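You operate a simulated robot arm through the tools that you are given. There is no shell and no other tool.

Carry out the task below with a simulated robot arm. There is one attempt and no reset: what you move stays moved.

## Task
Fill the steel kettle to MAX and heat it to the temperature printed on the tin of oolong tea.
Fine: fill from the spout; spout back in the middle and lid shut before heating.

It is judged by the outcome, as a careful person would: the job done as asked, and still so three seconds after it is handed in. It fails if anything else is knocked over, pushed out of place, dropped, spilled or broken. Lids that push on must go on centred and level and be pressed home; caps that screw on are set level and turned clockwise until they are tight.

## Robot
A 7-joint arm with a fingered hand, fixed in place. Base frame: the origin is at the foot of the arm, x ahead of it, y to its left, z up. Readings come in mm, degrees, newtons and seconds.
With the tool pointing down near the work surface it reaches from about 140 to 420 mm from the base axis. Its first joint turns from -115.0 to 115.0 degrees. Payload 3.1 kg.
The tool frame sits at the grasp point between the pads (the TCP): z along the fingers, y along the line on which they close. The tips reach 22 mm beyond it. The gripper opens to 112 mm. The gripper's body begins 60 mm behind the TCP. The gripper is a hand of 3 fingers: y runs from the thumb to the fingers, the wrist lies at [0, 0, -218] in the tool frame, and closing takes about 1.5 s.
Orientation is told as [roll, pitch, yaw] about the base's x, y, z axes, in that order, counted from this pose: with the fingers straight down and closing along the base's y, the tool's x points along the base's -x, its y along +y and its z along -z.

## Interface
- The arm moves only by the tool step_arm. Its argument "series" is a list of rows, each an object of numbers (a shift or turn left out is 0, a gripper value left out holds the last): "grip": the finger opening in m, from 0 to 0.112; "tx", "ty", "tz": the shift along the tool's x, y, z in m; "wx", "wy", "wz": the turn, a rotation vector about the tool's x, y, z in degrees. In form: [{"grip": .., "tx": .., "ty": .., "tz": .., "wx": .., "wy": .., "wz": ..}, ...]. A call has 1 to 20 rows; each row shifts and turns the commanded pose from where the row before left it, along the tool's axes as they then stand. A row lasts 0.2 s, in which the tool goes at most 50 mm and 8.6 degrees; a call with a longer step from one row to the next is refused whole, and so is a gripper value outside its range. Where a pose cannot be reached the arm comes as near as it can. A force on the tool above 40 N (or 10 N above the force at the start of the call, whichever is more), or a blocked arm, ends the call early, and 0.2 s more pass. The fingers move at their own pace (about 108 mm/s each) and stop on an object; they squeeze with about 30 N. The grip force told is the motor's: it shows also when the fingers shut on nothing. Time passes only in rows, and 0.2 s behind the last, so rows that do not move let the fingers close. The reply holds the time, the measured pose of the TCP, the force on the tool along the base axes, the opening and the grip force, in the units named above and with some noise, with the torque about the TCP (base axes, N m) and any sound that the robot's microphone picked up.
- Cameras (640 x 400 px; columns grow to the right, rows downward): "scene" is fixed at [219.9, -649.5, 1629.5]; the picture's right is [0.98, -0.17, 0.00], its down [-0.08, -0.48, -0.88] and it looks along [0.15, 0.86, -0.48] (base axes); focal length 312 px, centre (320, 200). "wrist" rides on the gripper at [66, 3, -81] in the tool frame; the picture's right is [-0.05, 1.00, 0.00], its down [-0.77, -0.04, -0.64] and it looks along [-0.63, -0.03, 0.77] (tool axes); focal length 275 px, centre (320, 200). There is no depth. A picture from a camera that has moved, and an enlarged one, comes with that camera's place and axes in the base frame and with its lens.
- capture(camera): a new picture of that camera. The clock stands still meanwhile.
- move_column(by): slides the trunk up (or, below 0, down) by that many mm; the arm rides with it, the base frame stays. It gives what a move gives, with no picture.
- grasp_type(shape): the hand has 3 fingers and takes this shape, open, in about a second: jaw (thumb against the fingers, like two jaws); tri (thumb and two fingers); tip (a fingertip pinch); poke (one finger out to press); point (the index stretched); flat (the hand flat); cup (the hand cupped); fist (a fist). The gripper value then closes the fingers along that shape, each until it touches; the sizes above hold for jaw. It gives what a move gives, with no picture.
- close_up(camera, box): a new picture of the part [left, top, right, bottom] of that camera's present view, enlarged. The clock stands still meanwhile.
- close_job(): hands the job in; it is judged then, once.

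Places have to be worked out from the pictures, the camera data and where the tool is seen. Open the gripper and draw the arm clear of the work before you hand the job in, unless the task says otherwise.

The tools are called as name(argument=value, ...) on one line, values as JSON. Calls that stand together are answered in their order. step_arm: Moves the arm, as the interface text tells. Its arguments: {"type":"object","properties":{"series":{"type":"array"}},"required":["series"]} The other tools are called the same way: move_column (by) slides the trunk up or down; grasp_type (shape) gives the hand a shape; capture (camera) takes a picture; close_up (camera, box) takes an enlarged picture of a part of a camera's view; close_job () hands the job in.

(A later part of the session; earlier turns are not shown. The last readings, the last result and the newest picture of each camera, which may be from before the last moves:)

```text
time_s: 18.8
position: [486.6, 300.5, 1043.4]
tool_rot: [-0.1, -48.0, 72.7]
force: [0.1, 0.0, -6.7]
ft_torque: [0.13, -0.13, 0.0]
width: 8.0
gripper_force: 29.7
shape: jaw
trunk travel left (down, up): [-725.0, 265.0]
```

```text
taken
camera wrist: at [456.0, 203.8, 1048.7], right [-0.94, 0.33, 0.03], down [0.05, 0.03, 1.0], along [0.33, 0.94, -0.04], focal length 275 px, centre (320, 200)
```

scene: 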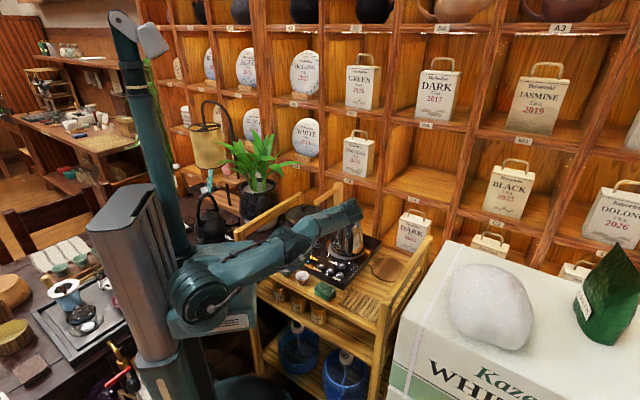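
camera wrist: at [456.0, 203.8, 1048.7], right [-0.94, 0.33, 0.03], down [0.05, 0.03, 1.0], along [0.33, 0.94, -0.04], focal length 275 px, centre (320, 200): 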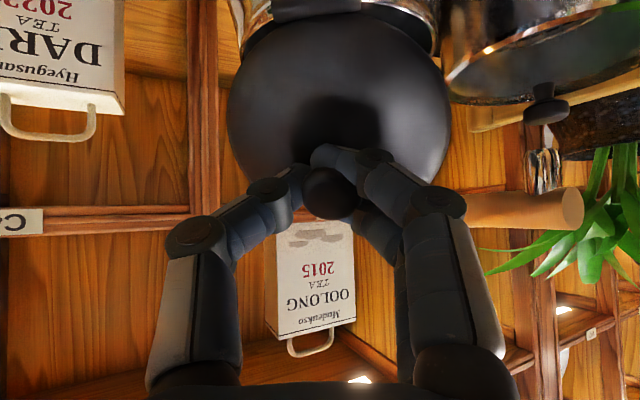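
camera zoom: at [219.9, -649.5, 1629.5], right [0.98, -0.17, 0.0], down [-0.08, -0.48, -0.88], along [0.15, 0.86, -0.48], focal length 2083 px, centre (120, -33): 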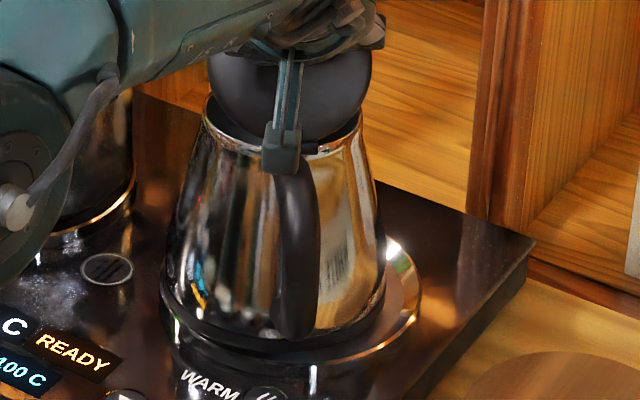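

The kettle came back but overshot slightly and turned ~10° (it pivots around the knob stem). I swing the lid down to ~20°, then I'll test whether it holds by itself when released.

step_arm(series=[{"tx": -0.00167, "tz": 0.00407, "wy": 4}, {"tx": -0.00167, "tz": 0.00407, "wy": 4}, {"tx": -0.00167, "tz": 0.00407, "wy": 4}, {"tx": -0.00167, "tz": 0.00407, "wy": 4}, {"tx": -0.00167, "tz": 0.00407, "wy": 4}, {"tx": -0.00167, "tz": 0.00407, "wy": 4}, {"tx": -0.00167, "tz": 0.00407, "wy": 4}])

close_up(camera="scene", box=[320, 205, 380, 265])

capture(camera="wrist")

```text
time_s: 20.4
position: [496.3, 326.4, 1026.0]
tool_rot: [-0.1, -19.9, 72.6]
force: [-2.1, -1.7, 0.3]
ft_torque: [-0.17, -0.18, -0.02]
width: 7.6
gripper_force: 29.6
shape: jaw
trunk travel left (down, up): [-725.0, 265.0]
```

```text
6.67 times, centred on (350, 235) of scene
camera zoom: at [219.9, -649.5, 1629.5], right [0.98, -0.17, 0.0], down [-0.08, -0.48, -0.88], along [0.15, 0.86, -0.48], focal length 2083 px, centre (120, -33)
```

zoom: 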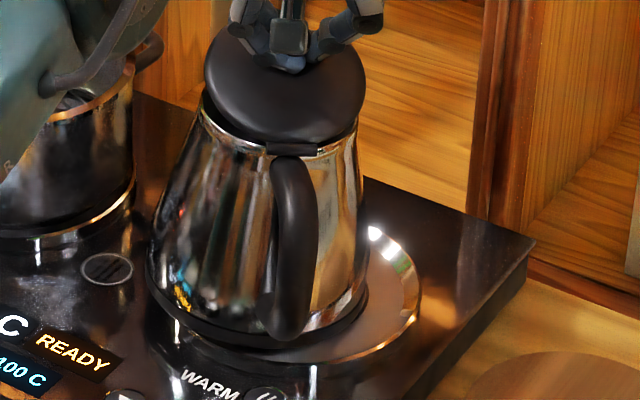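

```text
taken
camera wrist: at [467.8, 242.9, 1080.8], right [-0.94, 0.34, 0.01], down [0.18, 0.47, 0.86], along [0.29, 0.81, -0.51], focal length 275 px, centre (320, 200)
```

wrist: 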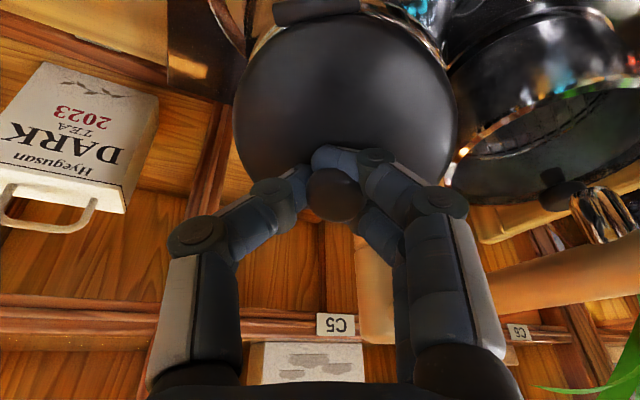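

The kettle now stands ~18 mm left of the plate centre, turned ~10°. I release the knob here to learn whether the lid stays by itself.

step_arm(series=[{"grip": 0.02}, {"grip": 0.035}, {"grip": 0.05}, {}])

close_up(camera="scene", box=[320, 195, 380, 255])

capture(camera="wrist")

```text
time_s: 21.4
position: [495.7, 326.0, 1025.1]
tool_rot: [0.0, -20.0, 72.7]
force: [2.4, -1.8, -2.9]
ft_torque: [-0.01, -0.82, -0.08]
width: 41.9
gripper_force: 0.0
shape: jaw
trunk travel left (down, up): [-725.0, 265.0]
```

```text
6.67 times, centred on (350, 225) of scene
camera zoom: at [219.9, -649.5, 1629.5], right [0.98, -0.17, 0.0], down [-0.08, -0.48, -0.88], along [0.15, 0.86, -0.48], focal length 2083 px, centre (120, 33)
```

zoom: 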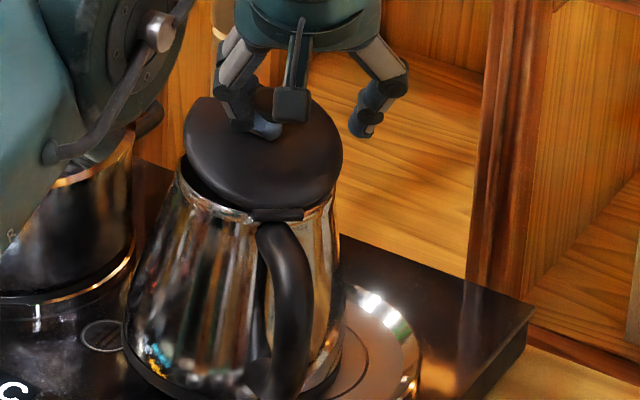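

```text
taken
camera wrist: at [469.2, 242.1, 1080.0], right [-0.94, 0.34, 0.01], down [0.18, 0.47, 0.86], along [0.29, 0.81, -0.51], focal length 275 px, centre (320, 200)
```

wrist: 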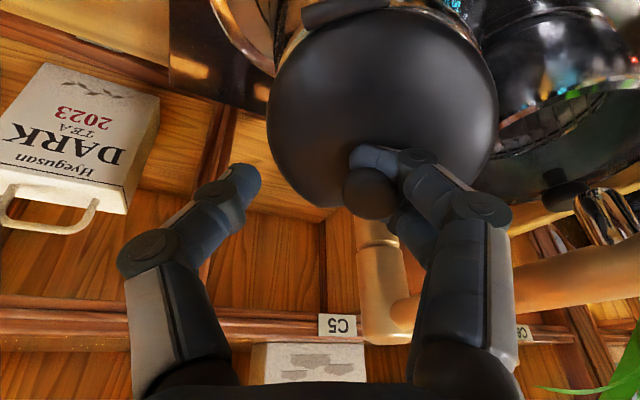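

The kettle slid further left as the fingers on that side still catch the stem. I look carefully at its base and the pot before freeing the fingers.

close_up(camera="scene", box=[310, 205, 380, 275])

close_up(camera="wrist", box=[240, 80, 520, 300])

```text
5.71 times, centred on (345, 240) of scene
camera zoom: at [219.9, -649.5, 1629.5], right [0.98, -0.17, 0.0], down [-0.08, -0.48, -0.88], along [0.15, 0.86, -0.48], focal length 1785 px, centre (177, -29)
```

zoom: 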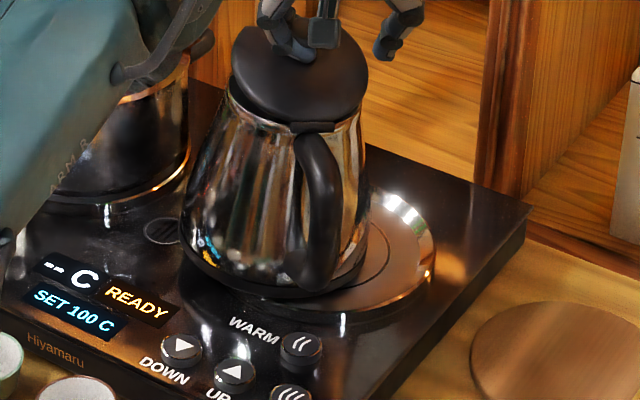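

```text
1.82 times, centred on (380, 190) of wrist
camera zoom: at [469.2, 242.1, 1080.0], right [-0.94, 0.34, 0.01], down [0.18, 0.47, 0.86], along [0.29, 0.81, -0.51], focal length 500 px, centre (211, 218)
```

zoom: 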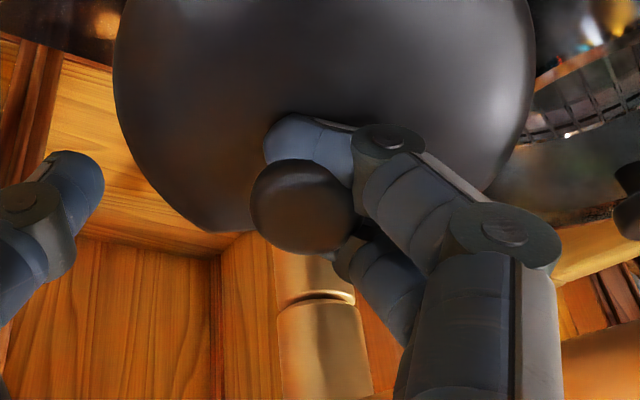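

The kettle hangs slightly on the fingers and the panel shows "--" since it's off its plate. I move the tool right and gently down to bring it back over the plate.

step_arm(series=[{"ty": -0.004}, {"ty": -0.004}, {"ty": -0.004}, {"ty": -0.003}, {"tz": 0.004}, {"tz": 0.004}])

close_up(camera="scene", box=[310, 205, 380, 275])

close_up(camera="wrist", box=[240, 40, 520, 260])

```text
time_s: 22.8
position: [509.4, 322.8, 1021.2]
tool_rot: [0.0, -20.1, 72.7]
force: [-3.2, -5.2, 8.2]
ft_torque: [-0.54, -0.1, -0.08]
width: 44.2
gripper_force: 0.1
shape: jaw
trunk travel left (down, up): [-725.0, 265.0]
```

```text
5.71 times, centred on (345, 240) of scene
camera zoom: at [219.9, -649.5, 1629.5], right [0.98, -0.17, 0.0], down [-0.08, -0.48, -0.88], along [0.15, 0.86, -0.48], focal length 1785 px, centre (177, -29)
```

zoom: 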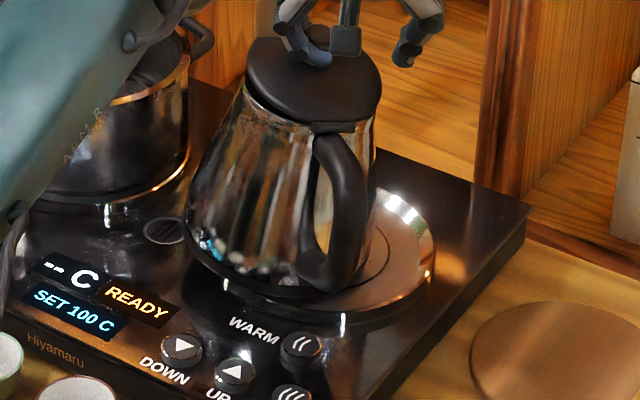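

```text
1.82 times, centred on (380, 150) of wrist
camera zoom: at [481.9, 239.8, 1074.6], right [-0.94, 0.34, 0.01], down [0.18, 0.47, 0.86], along [0.29, 0.81, -0.51], focal length 500 px, centre (211, 291)
```

zoom: 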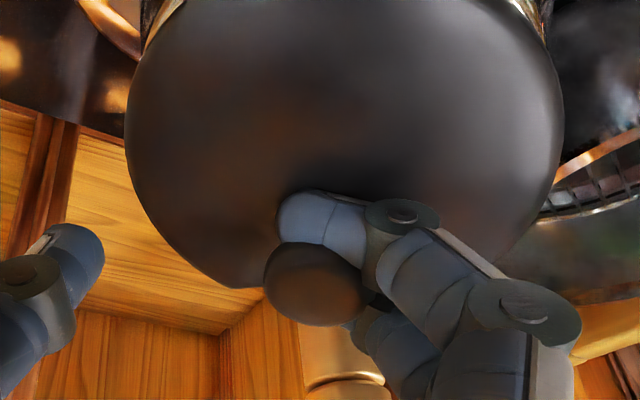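

The kettle's base has ridden onto the plate's rim and pushing at the knob only tips it. I back off that push and raise slightly so the fingers don't press.

step_arm(series=[{"tz": -0.003}, {"ty": 0.004}, {"ty": 0.004}, {"tz": -0.002}])

close_up(camera="scene", box=[310, 205, 380, 275])

close_up(camera="wrist", box=[240, 40, 520, 260])

```text
time_s: 23.8
position: [502.5, 325.4, 1024.2]
tool_rot: [-0.1, -20.1, 72.8]
force: [-0.8, -0.9, 0.6]
ft_torque: [-0.06, -0.52, -0.03]
width: 44.2
gripper_force: 0.2
shape: jaw
trunk travel left (down, up): [-725.0, 265.0]
```

```text
5.71 times, centred on (345, 240) of scene
camera zoom: at [219.9, -649.5, 1629.5], right [0.98, -0.17, 0.0], down [-0.08, -0.48, -0.88], along [0.15, 0.86, -0.48], focal length 1785 px, centre (177, -29)
```

zoom: 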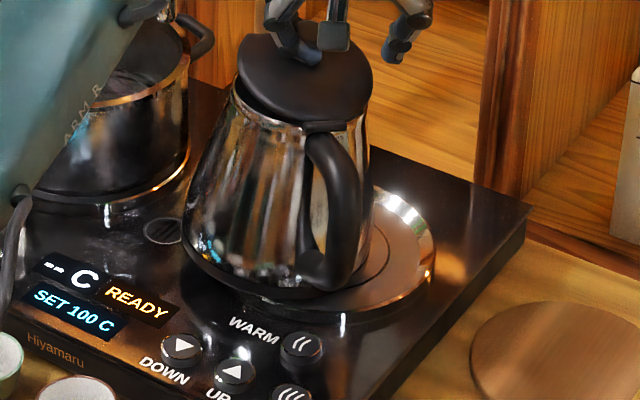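

```text
1.82 times, centred on (380, 150) of wrist
camera zoom: at [474.8, 241.4, 1077.6], right [-0.94, 0.34, 0.01], down [0.18, 0.47, 0.86], along [0.29, 0.81, -0.51], focal length 500 px, centre (211, 291)
```

zoom: 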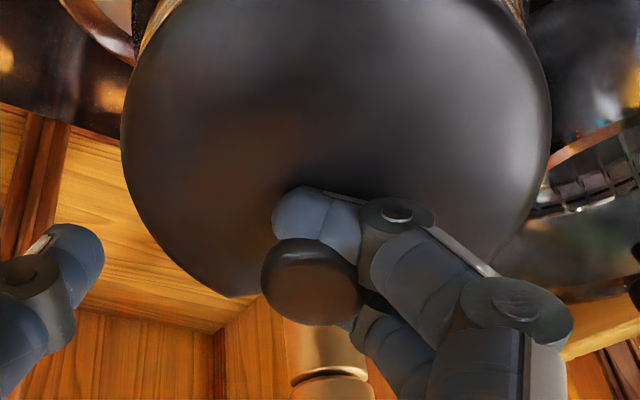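

I swing the lid down toward closed with the tool turning back upright, watching force.

step_arm(series=[{"tx": -0.00167, "tz": 0.00407, "wy": 4}, {"tx": -0.00167, "tz": 0.00407, "wy": 4}, {"tx": -0.00167, "tz": 0.00407, "wy": 4}])

close_up(camera="scene", box=[310, 205, 380, 275])

close_up(camera="wrist", box=[240, 40, 520, 260])

```text
time_s: 24.6
position: [503.1, 333.9, 1013.3]
tool_rot: [-0.1, -7.9, 72.7]
force: [0.1, -0.8, 1.3]
ft_torque: [-0.14, -0.68, 0.01]
width: 43.4
gripper_force: 0.1
shape: jaw
trunk travel left (down, up): [-725.0, 265.0]
```

```text
5.71 times, centred on (345, 240) of scene
camera zoom: at [219.9, -649.5, 1629.5], right [0.98, -0.17, 0.0], down [-0.08, -0.48, -0.88], along [0.15, 0.86, -0.48], focal length 1785 px, centre (177, -29)
```

zoom: 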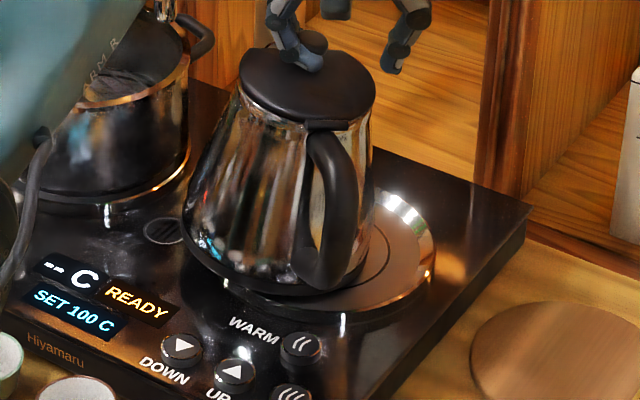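

```text
1.82 times, centred on (380, 150) of wrist
camera zoom: at [480.9, 262.2, 1084.8], right [-0.94, 0.34, 0.0], down [0.24, 0.64, 0.74], along [0.25, 0.69, -0.68], focal length 500 px, centre (211, 291)
```

zoom: 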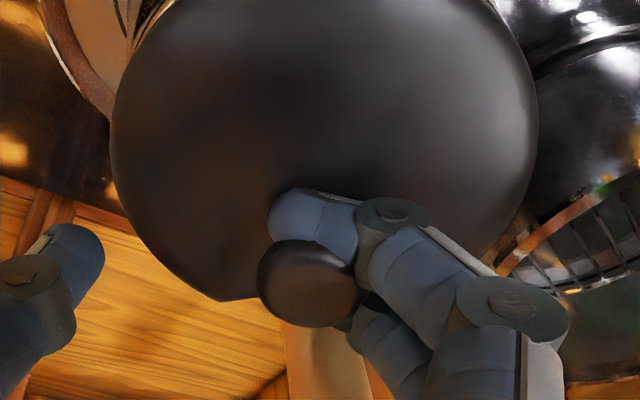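

The lid is nearly shut but the stem still sits in the gap between the two left fingers. I switch the hand to the tri shape, which spreads those two fingers apart, to free the stem.

grasp_type(shape="tri")

close_up(camera="scene", box=[310, 205, 380, 275])

capture(camera="wrist")

```text
time_s: 25.5
position: [504.4, 334.1, 1013.9]
tool_rot: [0.0, -8.1, 72.6]
force: [-0.3, 0.3, -0.1]
ft_torque: [0.03, 0.01, -0.01]
width: 112.3
gripper_force: 0.1
shape: tri
trunk travel left (down, up): [-725.0, 265.0]
```

```text
5.71 times, centred on (345, 240) of scene
camera zoom: at [219.9, -649.5, 1629.5], right [0.98, -0.17, 0.0], down [-0.08, -0.48, -0.88], along [0.15, 0.86, -0.48], focal length 1785 px, centre (177, -29)
```

zoom: 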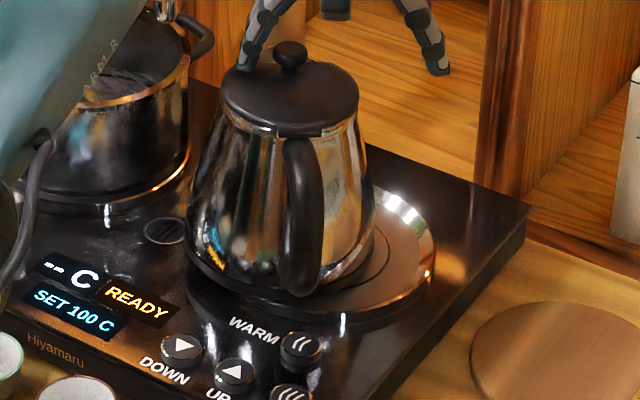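

```text
taken
camera wrist: at [480.7, 261.7, 1084.8], right [-0.94, 0.34, 0.01], down [0.23, 0.63, 0.74], along [0.25, 0.69, -0.68], focal length 275 px, centre (320, 200)
```

wrist: 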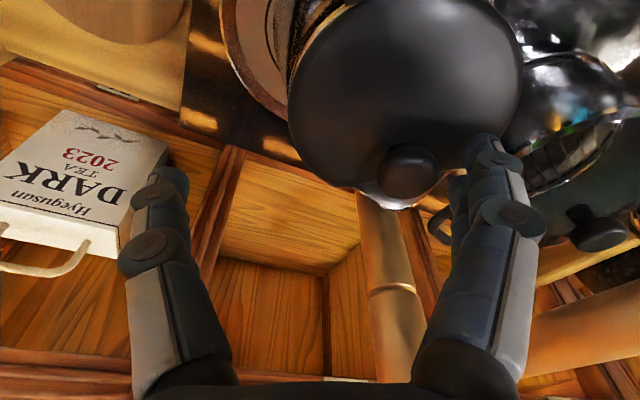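

Freed: zero force, lid closed, kettle upright but ~25–30 mm left of its plate. I raise the tool straight up clear, level it, and look.

step_arm(series=[{"tz": -0.02}, {"tz": -0.025}, {"tz": -0.025}, {"tz": -0.025, "wy": 8}])

capture(camera="wrist")

close_up(camera="scene", box=[270, 190, 390, 290])

```text
time_s: 26.5
position: [501.1, 323.9, 1105.7]
tool_rot: [0.0, 0.2, 72.8]
force: [0.1, 0.3, -0.9]
ft_torque: [-0.04, 0.04, 0.01]
width: 112.3
gripper_force: 0.1
shape: tri
trunk travel left (down, up): [-725.0, 265.0]
```

```text
taken
camera wrist: at [480.4, 262.7, 1187.8], right [-0.94, 0.34, 0.0], down [0.26, 0.73, 0.63], along [0.22, 0.59, -0.77], focal length 275 px, centre (320, 200)
```

wrist: 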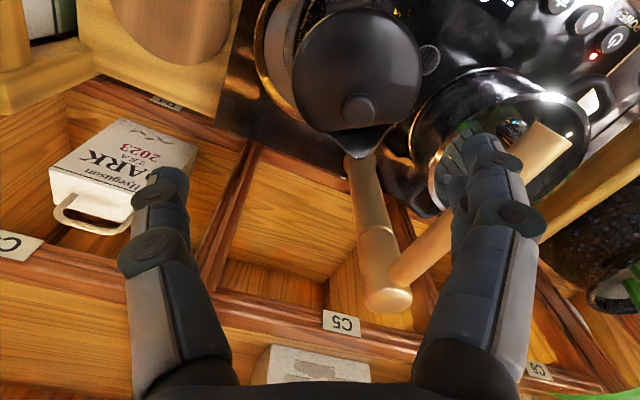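

```text
4.00 times, centred on (330, 240) of scene
camera zoom: at [219.9, -649.5, 1629.5], right [0.98, -0.17, 0.0], down [-0.08, -0.48, -0.88], along [0.15, 0.86, -0.48], focal length 1250 px, centre (280, 40)
```

zoom: 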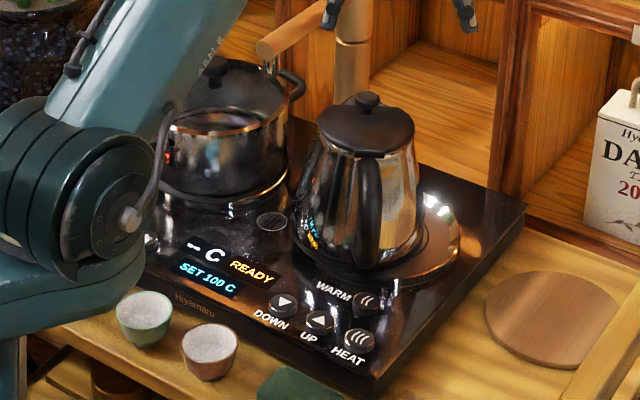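

The kettle must go ~20 mm toward +x to seat in its plate again (display will return from "--"). I'll push it low on the body with the fingers straddling it. First I raise the trunk 200 mm so the arm won't be folded at its limit, and restore the jaw shape.

move_column(by=200)

grasp_type(shape="jaw")

close_up(camera="wrist", box=[220, 0, 500, 220])

```text
time_s: 28.6
position: [501.4, 321.2, 1307.8]
tool_rot: [-0.1, 0.0, 72.7]
force: [-0.4, -0.1, -0.2]
ft_torque: [0.0, 0.02, -0.03]
width: 112.0
gripper_force: 0.0
shape: tri
trunk travel left (down, up): [-925.0, 65.0]
```

```text
time_s: 29.5
position: [501.1, 320.0, 1307.2]
tool_rot: [-0.1, 0.0, 72.7]
force: [0.8, -0.5, 0.2]
ft_torque: [0.01, -0.03, 0.02]
width: 112.0
gripper_force: 0.0
shape: jaw
trunk travel left (down, up): [-925.0, 65.0]
```

```text
1.82 times, centred on (360, 110) of wrist
camera zoom: at [480.4, 259.7, 1388.3], right [-0.94, 0.34, 0.0], down [0.26, 0.73, 0.64], along [0.22, 0.6, -0.77], focal length 500 px, centre (247, 364)
```

zoom: 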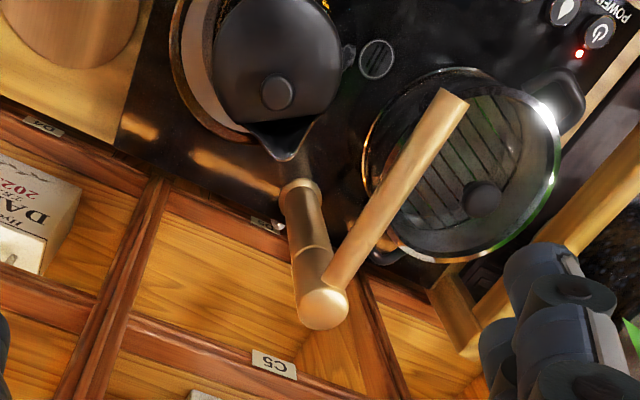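

From above I can see the plate ring with the kettle displaced toward the pot. I turn the tool to yaw 0 and carry it back to a spot in front of the spout, staying high.

step_arm(series=[{"wz": 8.1, "grip": 0.085}, {"wz": 8.1}, {"wz": 8.1}, {"wz": 8.1}, {"wz": 8.1}, {"wz": 8.1}, {"wz": 8.1}, {"wz": 8.1}, {"wz": 7.9}, {"tx": 0.035, "ty": 0.002}, {"tx": 0.035, "ty": 0.002}, {"tx": 0.035, "ty": 0.002}, {"tx": 0.035, "ty": 0.002}, {"tx": 0.036, "ty": 0.001}])

capture(camera="wrist")

```text
time_s: 32.5
position: [324.7, 330.4, 1309.8]
tool_rot: [0.0, -0.2, -0.1]
force: [-0.2, 0.4, 0.0]
ft_torque: [-0.01, 0.02, -0.02]
width: 85.5
gripper_force: 0.1
shape: jaw
trunk travel left (down, up): [-925.0, 65.0]
```

```text
taken
camera wrist: at [260.3, 334.3, 1390.1], right [0.05, 1.0, 0.0], down [0.77, -0.04, 0.64], along [0.64, -0.03, -0.77], focal length 275 px, centre (320, 200)
```

wrist: 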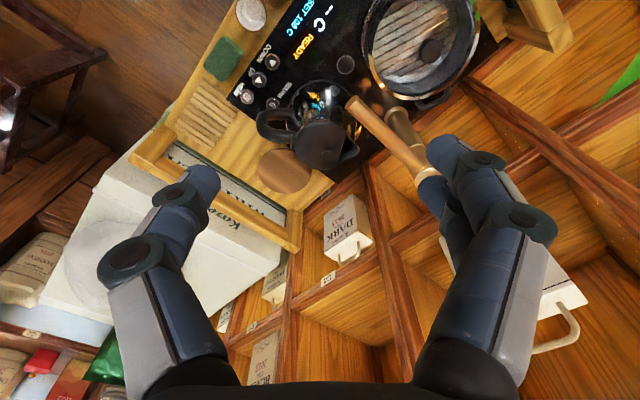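

close_up(camera="wrist", box=[230, 40, 390, 180])

```text
2.86 times, centred on (310, 110) of wrist
camera zoom: at [260.3, 334.3, 1390.1], right [0.05, 1.0, 0.0], down [0.77, -0.04, 0.64], along [0.64, -0.03, -0.77], focal length 786 px, centre (349, 457)
```

zoom: 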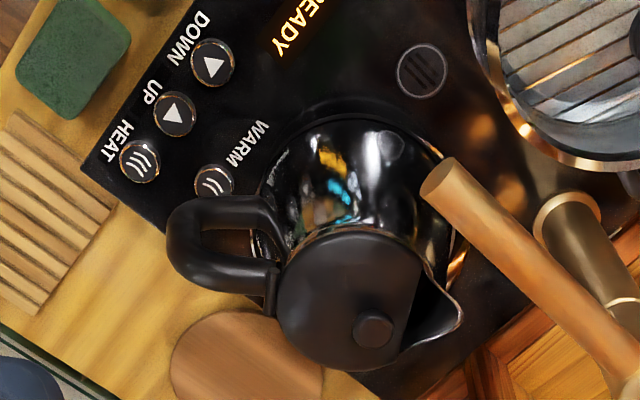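

The kettle's lid centre is about (476,326). I descend in front of the spout (27 mm gap), fingers 85 mm apart.

step_arm(series=[{"tz": 0.045}, {"tz": 0.045}, {"tz": 0.045}, {"tz": 0.045}, {"tz": 0.045}, {"tz": 0.045}, {"tz": 0.04}])

capture(camera="wrist")

close_up(camera="scene", box=[230, 150, 400, 290])

```text
time_s: 34.1
position: [325.7, 329.7, 997.0]
tool_rot: [-0.1, -0.1, 0.1]
force: [0.7, 0.0, 0.2]
ft_torque: [0.0, -0.01, -0.02]
width: 85.4
gripper_force: 0.0
shape: jaw
trunk travel left (down, up): [-925.0, 65.0]
```

```text
taken
camera wrist: at [261.4, 335.1, 1078.2], right [0.05, 1.0, 0.0], down [0.77, -0.04, 0.64], along [0.64, -0.03, -0.77], focal length 275 px, centre (320, 200)
```

wrist: 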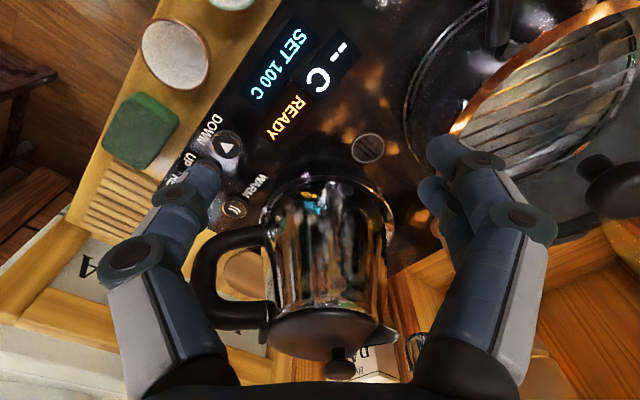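

```text
2.86 times, centred on (315, 220) of scene
camera zoom: at [219.9, -649.5, 1629.5], right [0.98, -0.17, 0.0], down [-0.08, -0.48, -0.88], along [0.15, 0.86, -0.48], focal length 893 px, centre (334, 143)
```

zoom: 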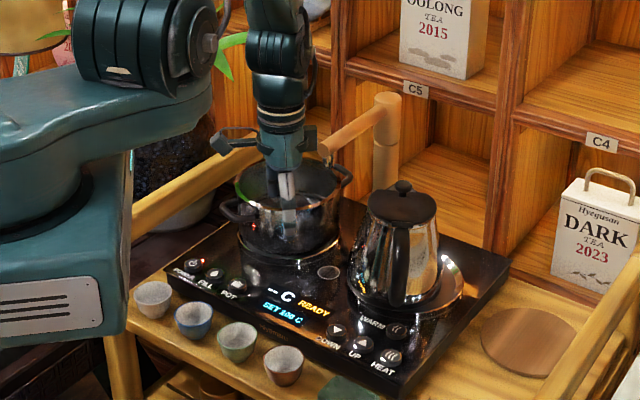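

Clear. I lower to z≈917 with the fingers set 65 mm apart, then tilt to 45° while easing forward toward the kettle's lower body.

step_arm(series=[{"tz": 0.04, "ty": -0.001, "grip": 0.065}, {"tz": 0.04, "ty": -0.001}, {"tx": -0.01, "tz": 0.002, "wy": -8}, {"tx": -0.0096, "tz": 0.0034, "wy": -8}, {"tx": -0.0091, "tz": 0.0047, "wy": -8}, {"tx": -0.0083, "tz": 0.0059, "wy": -8}, {"tx": -0.0074, "tz": 0.007, "wy": -8}, {"tx": -0.0064, "tz": 0.008, "wy": -5}])

capture(camera="wrist")

close_up(camera="scene", box=[230, 150, 400, 290])

```text
time_s: 35.9
position: [378.5, 325.3, 902.2]
tool_rot: [-1.1, -40.6, 0.6]
force: [-0.2, -0.2, 0.2]
ft_torque: [-0.01, -0.02, -0.01]
width: 65.3
gripper_force: 0.3
shape: jaw
out of reach, approached as far as the arm can: row 3
trunk travel left (down, up): [-925.0, 65.0]
```

```text
taken
camera wrist: at [277.9, 330.5, 921.1], right [0.04, 1.0, 0.02], down [0.17, -0.02, 0.98], along [0.98, -0.03, -0.17], focal length 275 px, centre (320, 200)
```

wrist: 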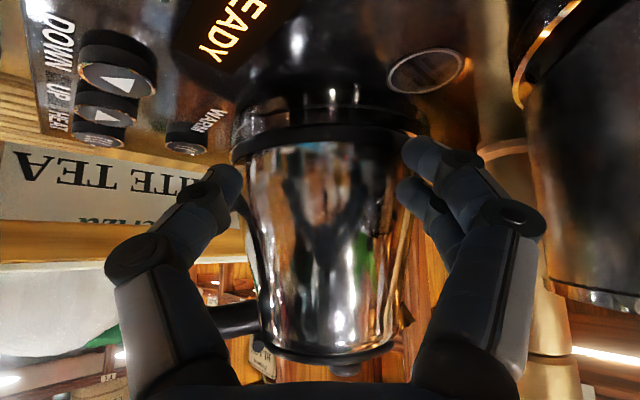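

```text
2.86 times, centred on (315, 220) of scene
camera zoom: at [219.9, -649.5, 1629.5], right [0.98, -0.17, 0.0], down [-0.08, -0.48, -0.88], along [0.15, 0.86, -0.48], focal length 893 px, centre (334, 143)
```

zoom: 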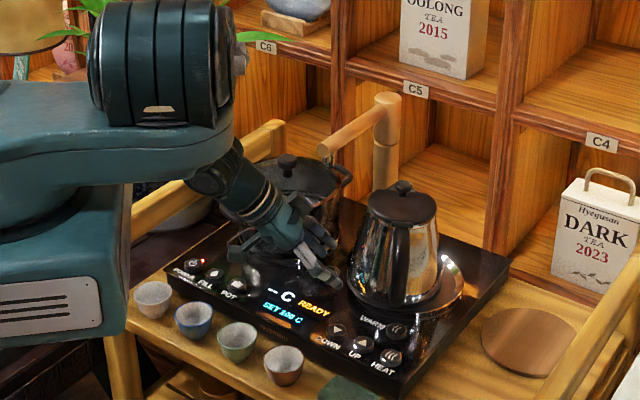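

The kettle sits nicely between the fingers. I advance toward +x in small steps until contact.

step_arm(series=[{"tx": -0.0061, "tz": 0.0052, "ty": 0.001}, {"tx": -0.0061, "tz": 0.0052, "ty": 0.001}, {"tx": -0.0061, "tz": 0.0052}, {"tx": -0.003, "tz": 0.0026}])

capture(camera="wrist")

```text
time_s: 36.9
position: [405.7, 328.3, 901.1]
tool_rot: [-1.0, -40.3, 0.6]
force: [-2.2, 0.9, -1.0]
ft_torque: [0.0, 0.03, 0.07]
width: 65.8
gripper_force: 0.0
shape: jaw
trunk travel left (down, up): [-925.0, 65.0]
```

```text
taken
camera wrist: at [305.3, 332.1, 920.7], right [0.04, 1.0, 0.02], down [0.17, -0.02, 0.98], along [0.98, -0.03, -0.18], focal length 275 px, centre (320, 200)
```

wrist: 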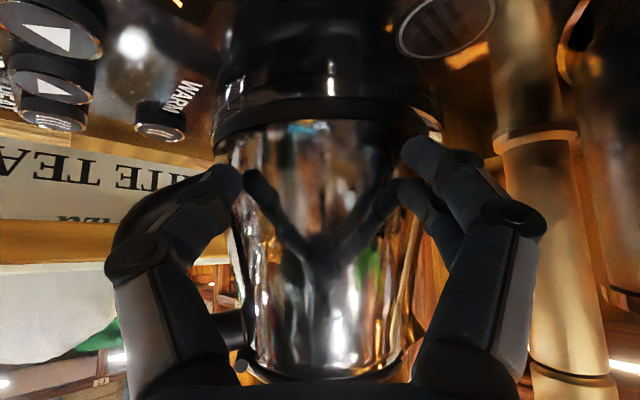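

First contact (−2 N). I push on in 5 mm steps and check the kettle and the display.

step_arm(series=[{"tx": -0.0038, "tz": 0.0033}, {"tx": -0.0038, "tz": 0.0033}])

close_up(camera="scene", box=[290, 195, 390, 275])

capture(camera="wrist")

```text
time_s: 37.5
position: [416.8, 328.2, 901.5]
tool_rot: [-0.9, -40.4, 0.5]
force: [0.2, 0.3, 0.6]
ft_torque: [-0.02, 0.03, 0.0]
width: 65.9
gripper_force: 0.1
shape: jaw
trunk travel left (down, up): [-925.0, 65.0]
```

```text
5.00 times, centred on (340, 235) of scene
camera zoom: at [219.9, -649.5, 1629.5], right [0.98, -0.17, 0.0], down [-0.08, -0.48, -0.88], along [0.15, 0.86, -0.48], focal length 1562 px, centre (220, 25)
```

zoom: 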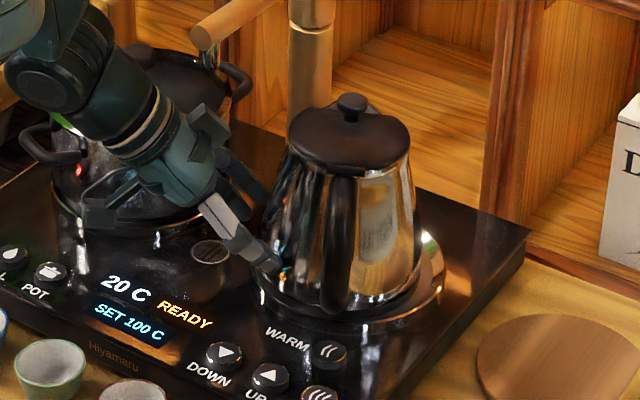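

```text
taken
camera wrist: at [315.5, 332.0, 920.8], right [0.04, 1.0, 0.02], down [0.18, -0.02, 0.98], along [0.98, -0.03, -0.18], focal length 275 px, centre (320, 200)
```

wrist: 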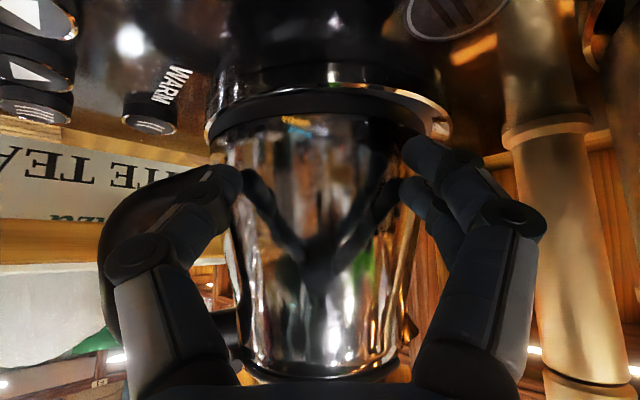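

The display shows "20 C" again: the kettle is back on its plate, about 4 mm short of where it was. I nudge 3 mm more.

step_arm(series=[{"tx": -0.0023, "tz": 0.002}, {"tx": -0.0008, "tz": 0.0006}])

close_up(camera="scene", box=[290, 195, 390, 275])

```text
time_s: 38.1
position: [419.3, 328.8, 900.1]
tool_rot: [-1.0, -40.4, 0.7]
force: [-4.4, 0.3, 0.1]
ft_torque: [-0.02, 0.04, 0.11]
width: 65.6
gripper_force: 0.1
shape: jaw
trunk travel left (down, up): [-925.0, 65.0]
```

```text
5.00 times, centred on (340, 235) of scene
camera zoom: at [219.9, -649.5, 1629.5], right [0.98, -0.17, 0.0], down [-0.08, -0.48, -0.88], along [0.15, 0.86, -0.48], focal length 1562 px, centre (220, 25)
```

zoom: 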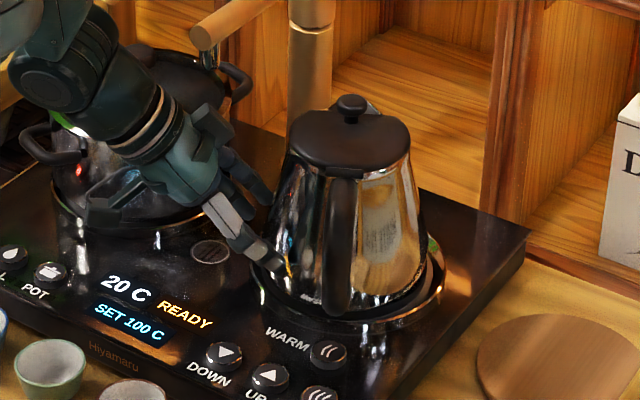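

The base edge now matches its starting place. I back the fingers off straight along −x and check.

step_arm(series=[{"tx": 0.0061, "tz": -0.0052}, {"tx": 0.0061, "tz": -0.0052}, {"tx": 0.0061, "tz": -0.0052}, {"tx": 0.0061, "tz": -0.0052}])

close_up(camera="scene", box=[320, 205, 380, 265])

capture(camera="wrist")

```text
time_s: 39.1
position: [388.4, 326.4, 901.0]
tool_rot: [-1.0, -40.4, 0.5]
force: [1.5, 1.0, 0.1]
ft_torque: [-0.01, 0.0, 0.0]
width: 65.3
gripper_force: 0.1
shape: jaw
trunk travel left (down, up): [-925.0, 65.0]
```

```text
6.67 times, centred on (350, 235) of scene
camera zoom: at [219.9, -649.5, 1629.5], right [0.98, -0.17, 0.0], down [-0.08, -0.48, -0.88], along [0.15, 0.86, -0.48], focal length 2083 px, centre (120, -33)
```

zoom: 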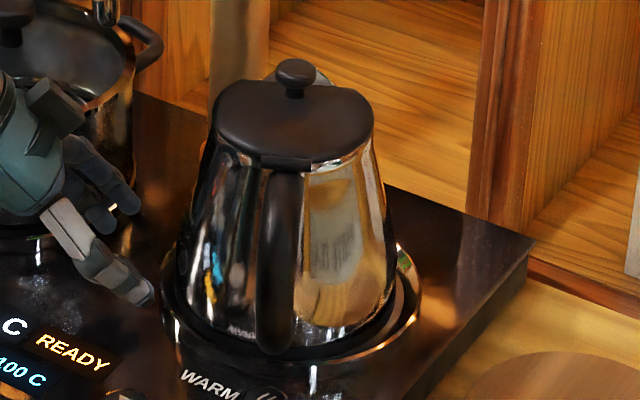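

```text
taken
camera wrist: at [286.7, 331.5, 920.1], right [0.04, 1.0, 0.02], down [0.17, -0.02, 0.98], along [0.98, -0.03, -0.18], focal length 275 px, centre (320, 200)
```

wrist: 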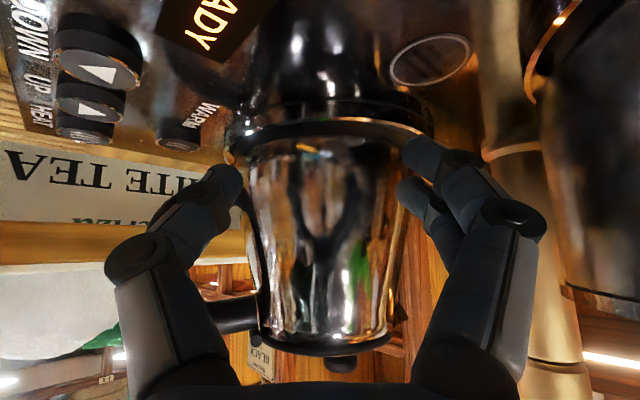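

The kettle is upright within its rim, display reads 20 C. I retreat: untilt while backing away, then rise in front of the spout.

step_arm(series=[{"tx": 0.0072, "tz": -0.01, "wy": 8.08}, {"tx": 0.0085, "tz": -0.009, "wy": 8.08}, {"tx": 0.0097, "tz": -0.0077, "wy": 8.08}, {"tx": 0.0107, "tz": -0.0062, "wy": 8.08}, {"tx": 0.0115, "tz": -0.0047, "wy": 8.08}, {"tz": -0.04}, {"tz": -0.045}, {"tz": -0.045}, {"tz": -0.045}, {"tz": -0.045}])

close_up(camera="scene", box=[290, 195, 390, 275])

capture(camera="wrist")

```text
time_s: 41.3
position: [326.5, 330.6, 1138.0]
tool_rot: [-0.8, 0.1, 0.0]
force: [-0.2, 0.8, 0.1]
ft_torque: [-0.02, 0.0, -0.01]
width: 65.4
gripper_force: 0.1
shape: jaw
trunk travel left (down, up): [-925.0, 65.0]
```

```text
5.00 times, centred on (340, 235) of scene
camera zoom: at [219.9, -649.5, 1629.5], right [0.98, -0.17, 0.0], down [-0.08, -0.48, -0.88], along [0.15, 0.86, -0.48], focal length 1562 px, centre (220, 25)
```

zoom: 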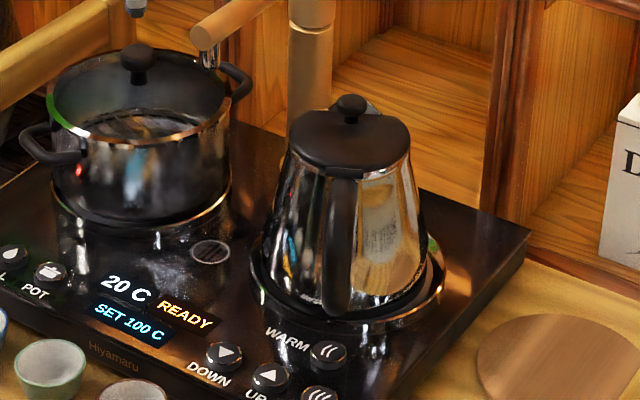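

```text
taken
camera wrist: at [262.3, 335.2, 1219.3], right [0.05, 1.0, -0.01], down [0.77, -0.03, 0.64], along [0.63, -0.04, -0.77], focal length 275 px, centre (320, 200)
```

wrist: 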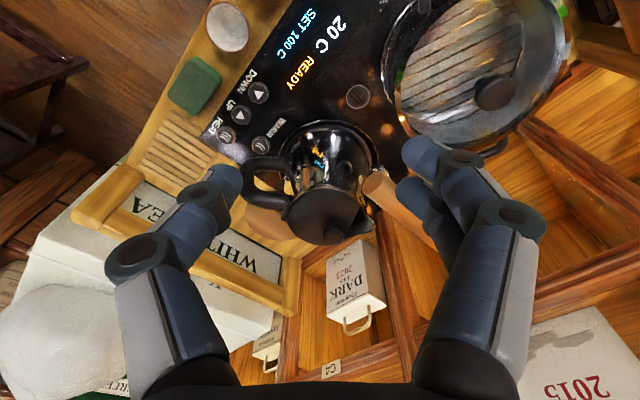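

The kettle looks restored. I move above the knob again at safe height, take the tri shape, and turn to yaw ~72°.

grasp_type(shape="tri")

step_arm(series=[{"tx": -0.034, "ty": 0.0015, "grip": 0.07}, {"tx": -0.034, "ty": 0.0015}, {"tx": -0.034, "ty": 0.0015}, {"tx": -0.034, "ty": 0.0015}, {"tx": -0.034, "ty": 0.0015}, {"wz": -8}, {"wz": -8}, {"wz": -8}, {"wz": -8}, {"wz": -8}, {"wz": -8}, {"wz": -8}, {"wz": -8}, {"wz": -8}])

capture(camera="wrist")

```text
time_s: 42.2
position: [327.4, 331.0, 1136.6]
tool_rot: [-0.7, 0.1, 0.0]
force: [-0.5, -0.9, -0.3]
ft_torque: [-0.01, 0.02, 0.0]
width: 111.7
gripper_force: 0.0
shape: tri
trunk travel left (down, up): [-925.0, 65.0]
```

```text
time_s: 45.2
position: [498.2, 339.5, 1135.9]
tool_rot: [-0.3, 0.7, 72.1]
force: [-0.8, -0.7, -0.2]
ft_torque: [-0.02, 0.0, 0.0]
width: 70.5
gripper_force: 0.0
shape: tri
trunk travel left (down, up): [-925.0, 65.0]
```

```text
taken
camera wrist: at [477.2, 278.2, 1218.5], right [-0.94, 0.35, 0.0], down [0.27, 0.73, 0.63], along [0.22, 0.58, -0.78], focal length 275 px, centre (320, 200)
```

wrist: 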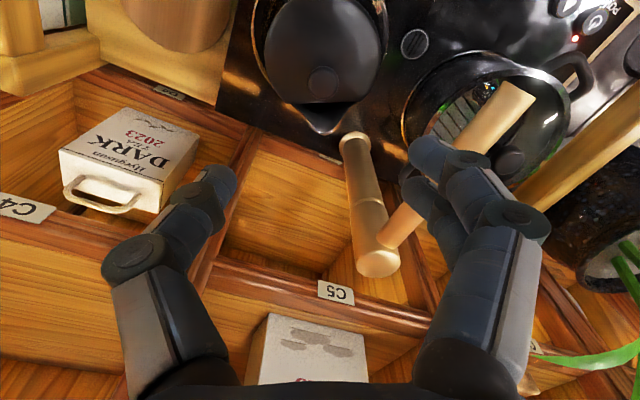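

step_arm(series=[{"wy": -0.7, "wx": -0.3, "tz": 0.03}, {"tz": 0.03}])

close_up(camera="wrist", box=[200, 20, 440, 220])

```text
time_s: 45.8
position: [498.7, 337.7, 1075.8]
tool_rot: [0.2, 0.0, 72.1]
force: [0.5, -0.3, 0.0]
ft_torque: [0.0, -0.02, 0.02]
width: 70.2
gripper_force: 0.1
shape: tri
trunk travel left (down, up): [-925.0, 65.0]
```

```text
2.00 times, centred on (320, 120) of wrist
camera zoom: at [477.6, 276.8, 1157.4], right [-0.94, 0.35, 0.0], down [0.27, 0.72, 0.64], along [0.22, 0.59, -0.77], focal length 551 px, centre (320, 360)
```

zoom: 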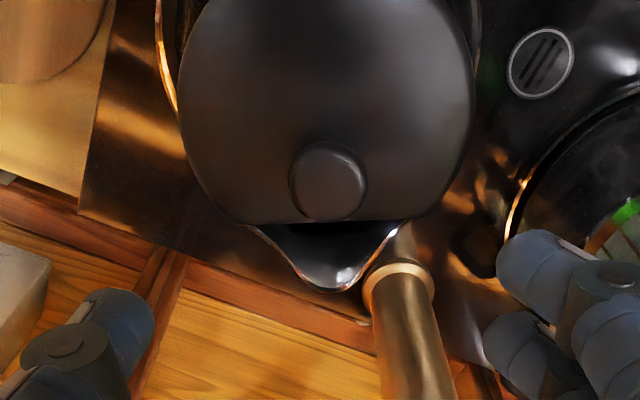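

The knob is at ≈ (496.5,335.7) and the lid's cut edge is square with the tool. I correct by 2.6/1.5 mm, go down around the knob and close partly to see how the tri fingers converge.

step_arm(series=[{"tx": 0.0026, "ty": 0.0015, "tz": 0.02}, {"tz": 0.02}, {"tz": 0.018}, {"tz": 0.005, "grip": 0.04}, {}, {}])

close_up(camera="wrist", box=[220, 120, 420, 280])

close_up(camera="scene", box=[320, 195, 380, 245])

```text
time_s: 47.2
position: [495.9, 335.9, 1014.3]
tool_rot: [0.1, 0.0, 72.0]
force: [0.4, -0.1, 0.2]
ft_torque: [0.01, -0.01, -0.01]
width: 40.3
gripper_force: 0.0
shape: tri
trunk travel left (down, up): [-925.0, 65.0]
```

```text
2.50 times, centred on (320, 200) of wrist
camera zoom: at [474.6, 275.3, 1095.5], right [-0.94, 0.35, 0.0], down [0.27, 0.72, 0.64], along [0.22, 0.59, -0.77], focal length 688 px, centre (320, 200)
```

zoom: 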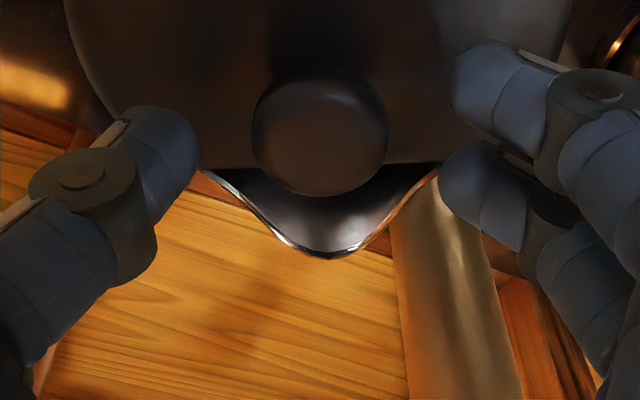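

```text
8.00 times, centred on (350, 220) of scene
camera zoom: at [219.9, -649.5, 1629.5], right [0.98, -0.17, 0.0], down [-0.08, -0.48, -0.88], along [0.15, 0.86, -0.48], focal length 2499 px, centre (80, 40)
```

zoom: 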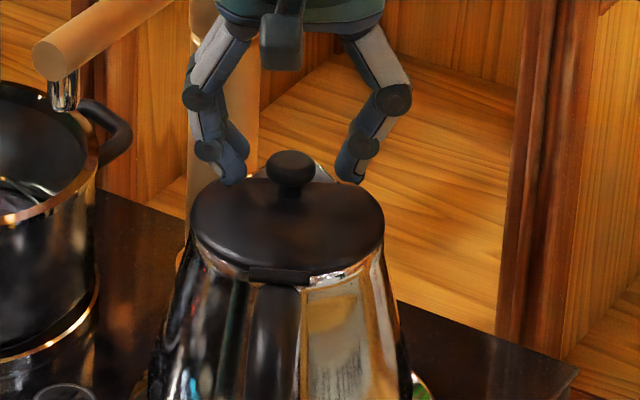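

The knob needs ~2 mm toward the handle. I lower 5 mm and close only to ~15 mm — loosely around the stem, under the cap — so the lid can't drag the kettle along.

step_arm(series=[{"tx": 0.002, "tz": 0.003}, {"tz": 0.003, "grip": 0.03}, {"grip": 0.02}, {"grip": 0.016}, {}, {}])

close_up(camera="wrist", box=[220, 120, 420, 280])

close_up(camera="scene", box=[320, 195, 380, 245])

```text
time_s: 48.6
position: [495.9, 334.0, 1007.9]
tool_rot: [0.1, -0.1, 72.0]
force: [0.9, 0.3, -3.2]
ft_torque: [0.25, 0.17, 0.0]
width: 10.0
gripper_force: 30.4
shape: tri
trunk travel left (down, up): [-925.0, 65.0]
```

```text
2.50 times, centred on (320, 200) of wrist
camera zoom: at [474.5, 273.6, 1089.3], right [-0.94, 0.35, 0.0], down [0.27, 0.72, 0.64], along [0.22, 0.59, -0.77], focal length 688 px, centre (320, 200)
```

zoom: 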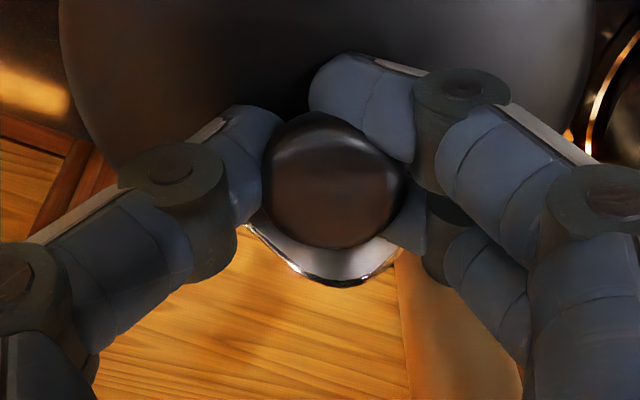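

```text
8.00 times, centred on (350, 220) of scene
camera zoom: at [219.9, -649.5, 1629.5], right [0.98, -0.17, 0.0], down [-0.08, -0.48, -0.88], along [0.15, 0.86, -0.48], focal length 2499 px, centre (80, 40)
```

zoom: 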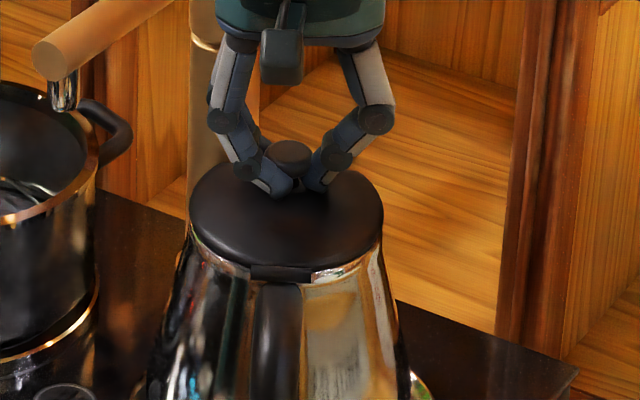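

It gripped the stem tightly (30 N). I loosen slightly so the stem sits free between the fingers.

step_arm(series=[{"grip": 0.02}, {"grip": 0.02}, {}])

close_up(camera="wrist", box=[220, 120, 420, 280])

```text
time_s: 49.4
position: [495.9, 334.5, 1008.0]
tool_rot: [0.0, 0.2, 72.0]
force: [0.1, 0.8, -1.0]
ft_torque: [0.03, -0.01, 0.01]
width: 20.1
gripper_force: 0.1
shape: tri
trunk travel left (down, up): [-925.0, 65.0]
```

```text
2.50 times, centred on (320, 200) of wrist
camera zoom: at [474.1, 273.6, 1089.5], right [-0.94, 0.35, 0.0], down [0.27, 0.72, 0.64], along [0.22, 0.59, -0.77], focal length 688 px, centre (320, 200)
```

zoom: 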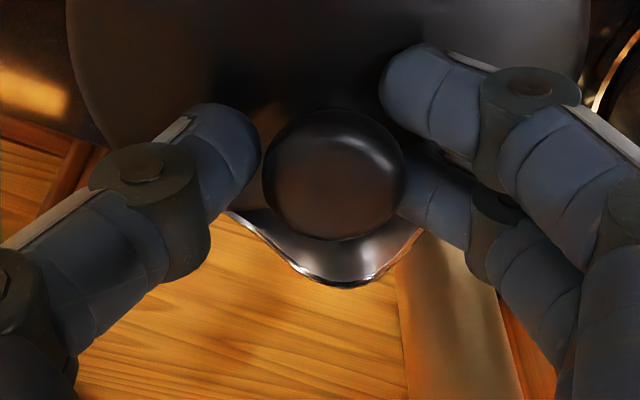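

step_arm(series=[{"grip": 0.017, "ty": 0.001}, {}, {}])

close_up(camera="wrist", box=[220, 120, 420, 280])

```text
time_s: 50.2
position: [495.0, 334.1, 1007.6]
tool_rot: [0.2, 0.0, 72.0]
force: [1.0, 0.0, 0.1]
ft_torque: [0.0, -0.04, -0.02]
width: 17.5
gripper_force: 0.0
shape: tri
trunk travel left (down, up): [-925.0, 65.0]
```

```text
2.50 times, centred on (320, 200) of wrist
camera zoom: at [473.1, 273.7, 1089.5], right [-0.94, 0.35, 0.0], down [0.27, 0.72, 0.64], along [0.22, 0.59, -0.77], focal length 688 px, centre (320, 200)
```

zoom: 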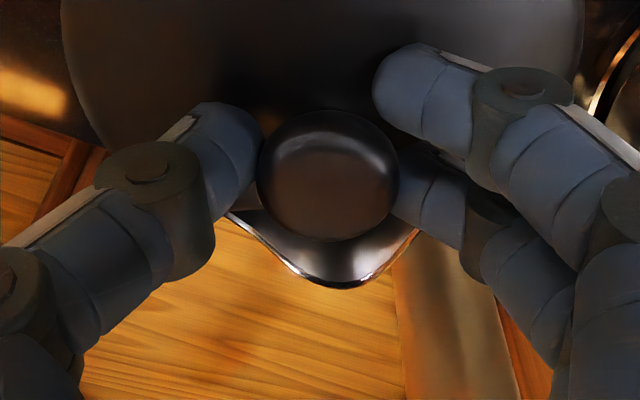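

step_arm(series=[{"grip": 0.014}, {}, {}])

close_up(camera="wrist", box=[220, 120, 420, 280])

```text
time_s: 51.0
position: [495.0, 333.9, 1007.4]
tool_rot: [0.1, -0.1, 71.9]
force: [1.1, -1.3, -2.5]
ft_torque: [0.12, 0.09, -0.01]
width: 8.9
gripper_force: 30.2
shape: tri
trunk travel left (down, up): [-925.0, 65.0]
```

```text
2.50 times, centred on (320, 200) of wrist
camera zoom: at [473.4, 273.5, 1089.4], right [-0.94, 0.35, 0.0], down [0.27, 0.72, 0.64], along [0.22, 0.59, -0.77], focal length 688 px, centre (320, 200)
```

zoom: 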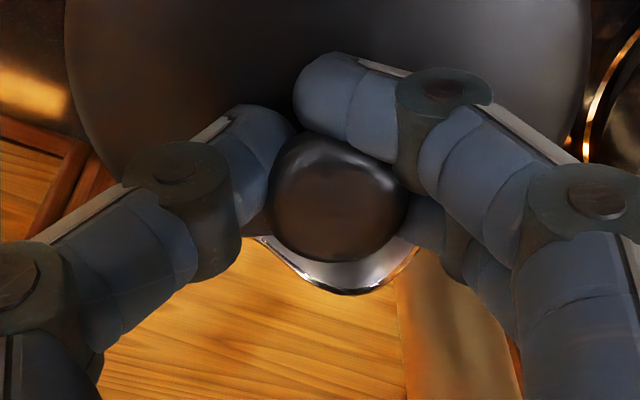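

It grips the stem when closed further. I'll open the lid with this grip but with a corrected pivot (lower), checking the force every few degrees so the kettle isn't pulled up.

step_arm(series=[{"tx": 0.0024, "tz": -0.003, "wy": -4}, {"tx": 0.0024, "tz": -0.0037, "wy": -4}, {"tx": 0.0024, "tz": -0.0037, "wy": -4}])

```text
time_s: 51.8
position: [492.3, 327.0, 1017.8]
tool_rot: [0.2, -12.1, 71.9]
force: [2.3, 0.8, -2.0]
ft_torque: [0.15, 0.1, -0.01]
width: 8.8
gripper_force: 30.6
shape: tri
trunk travel left (down, up): [-925.0, 65.0]
```

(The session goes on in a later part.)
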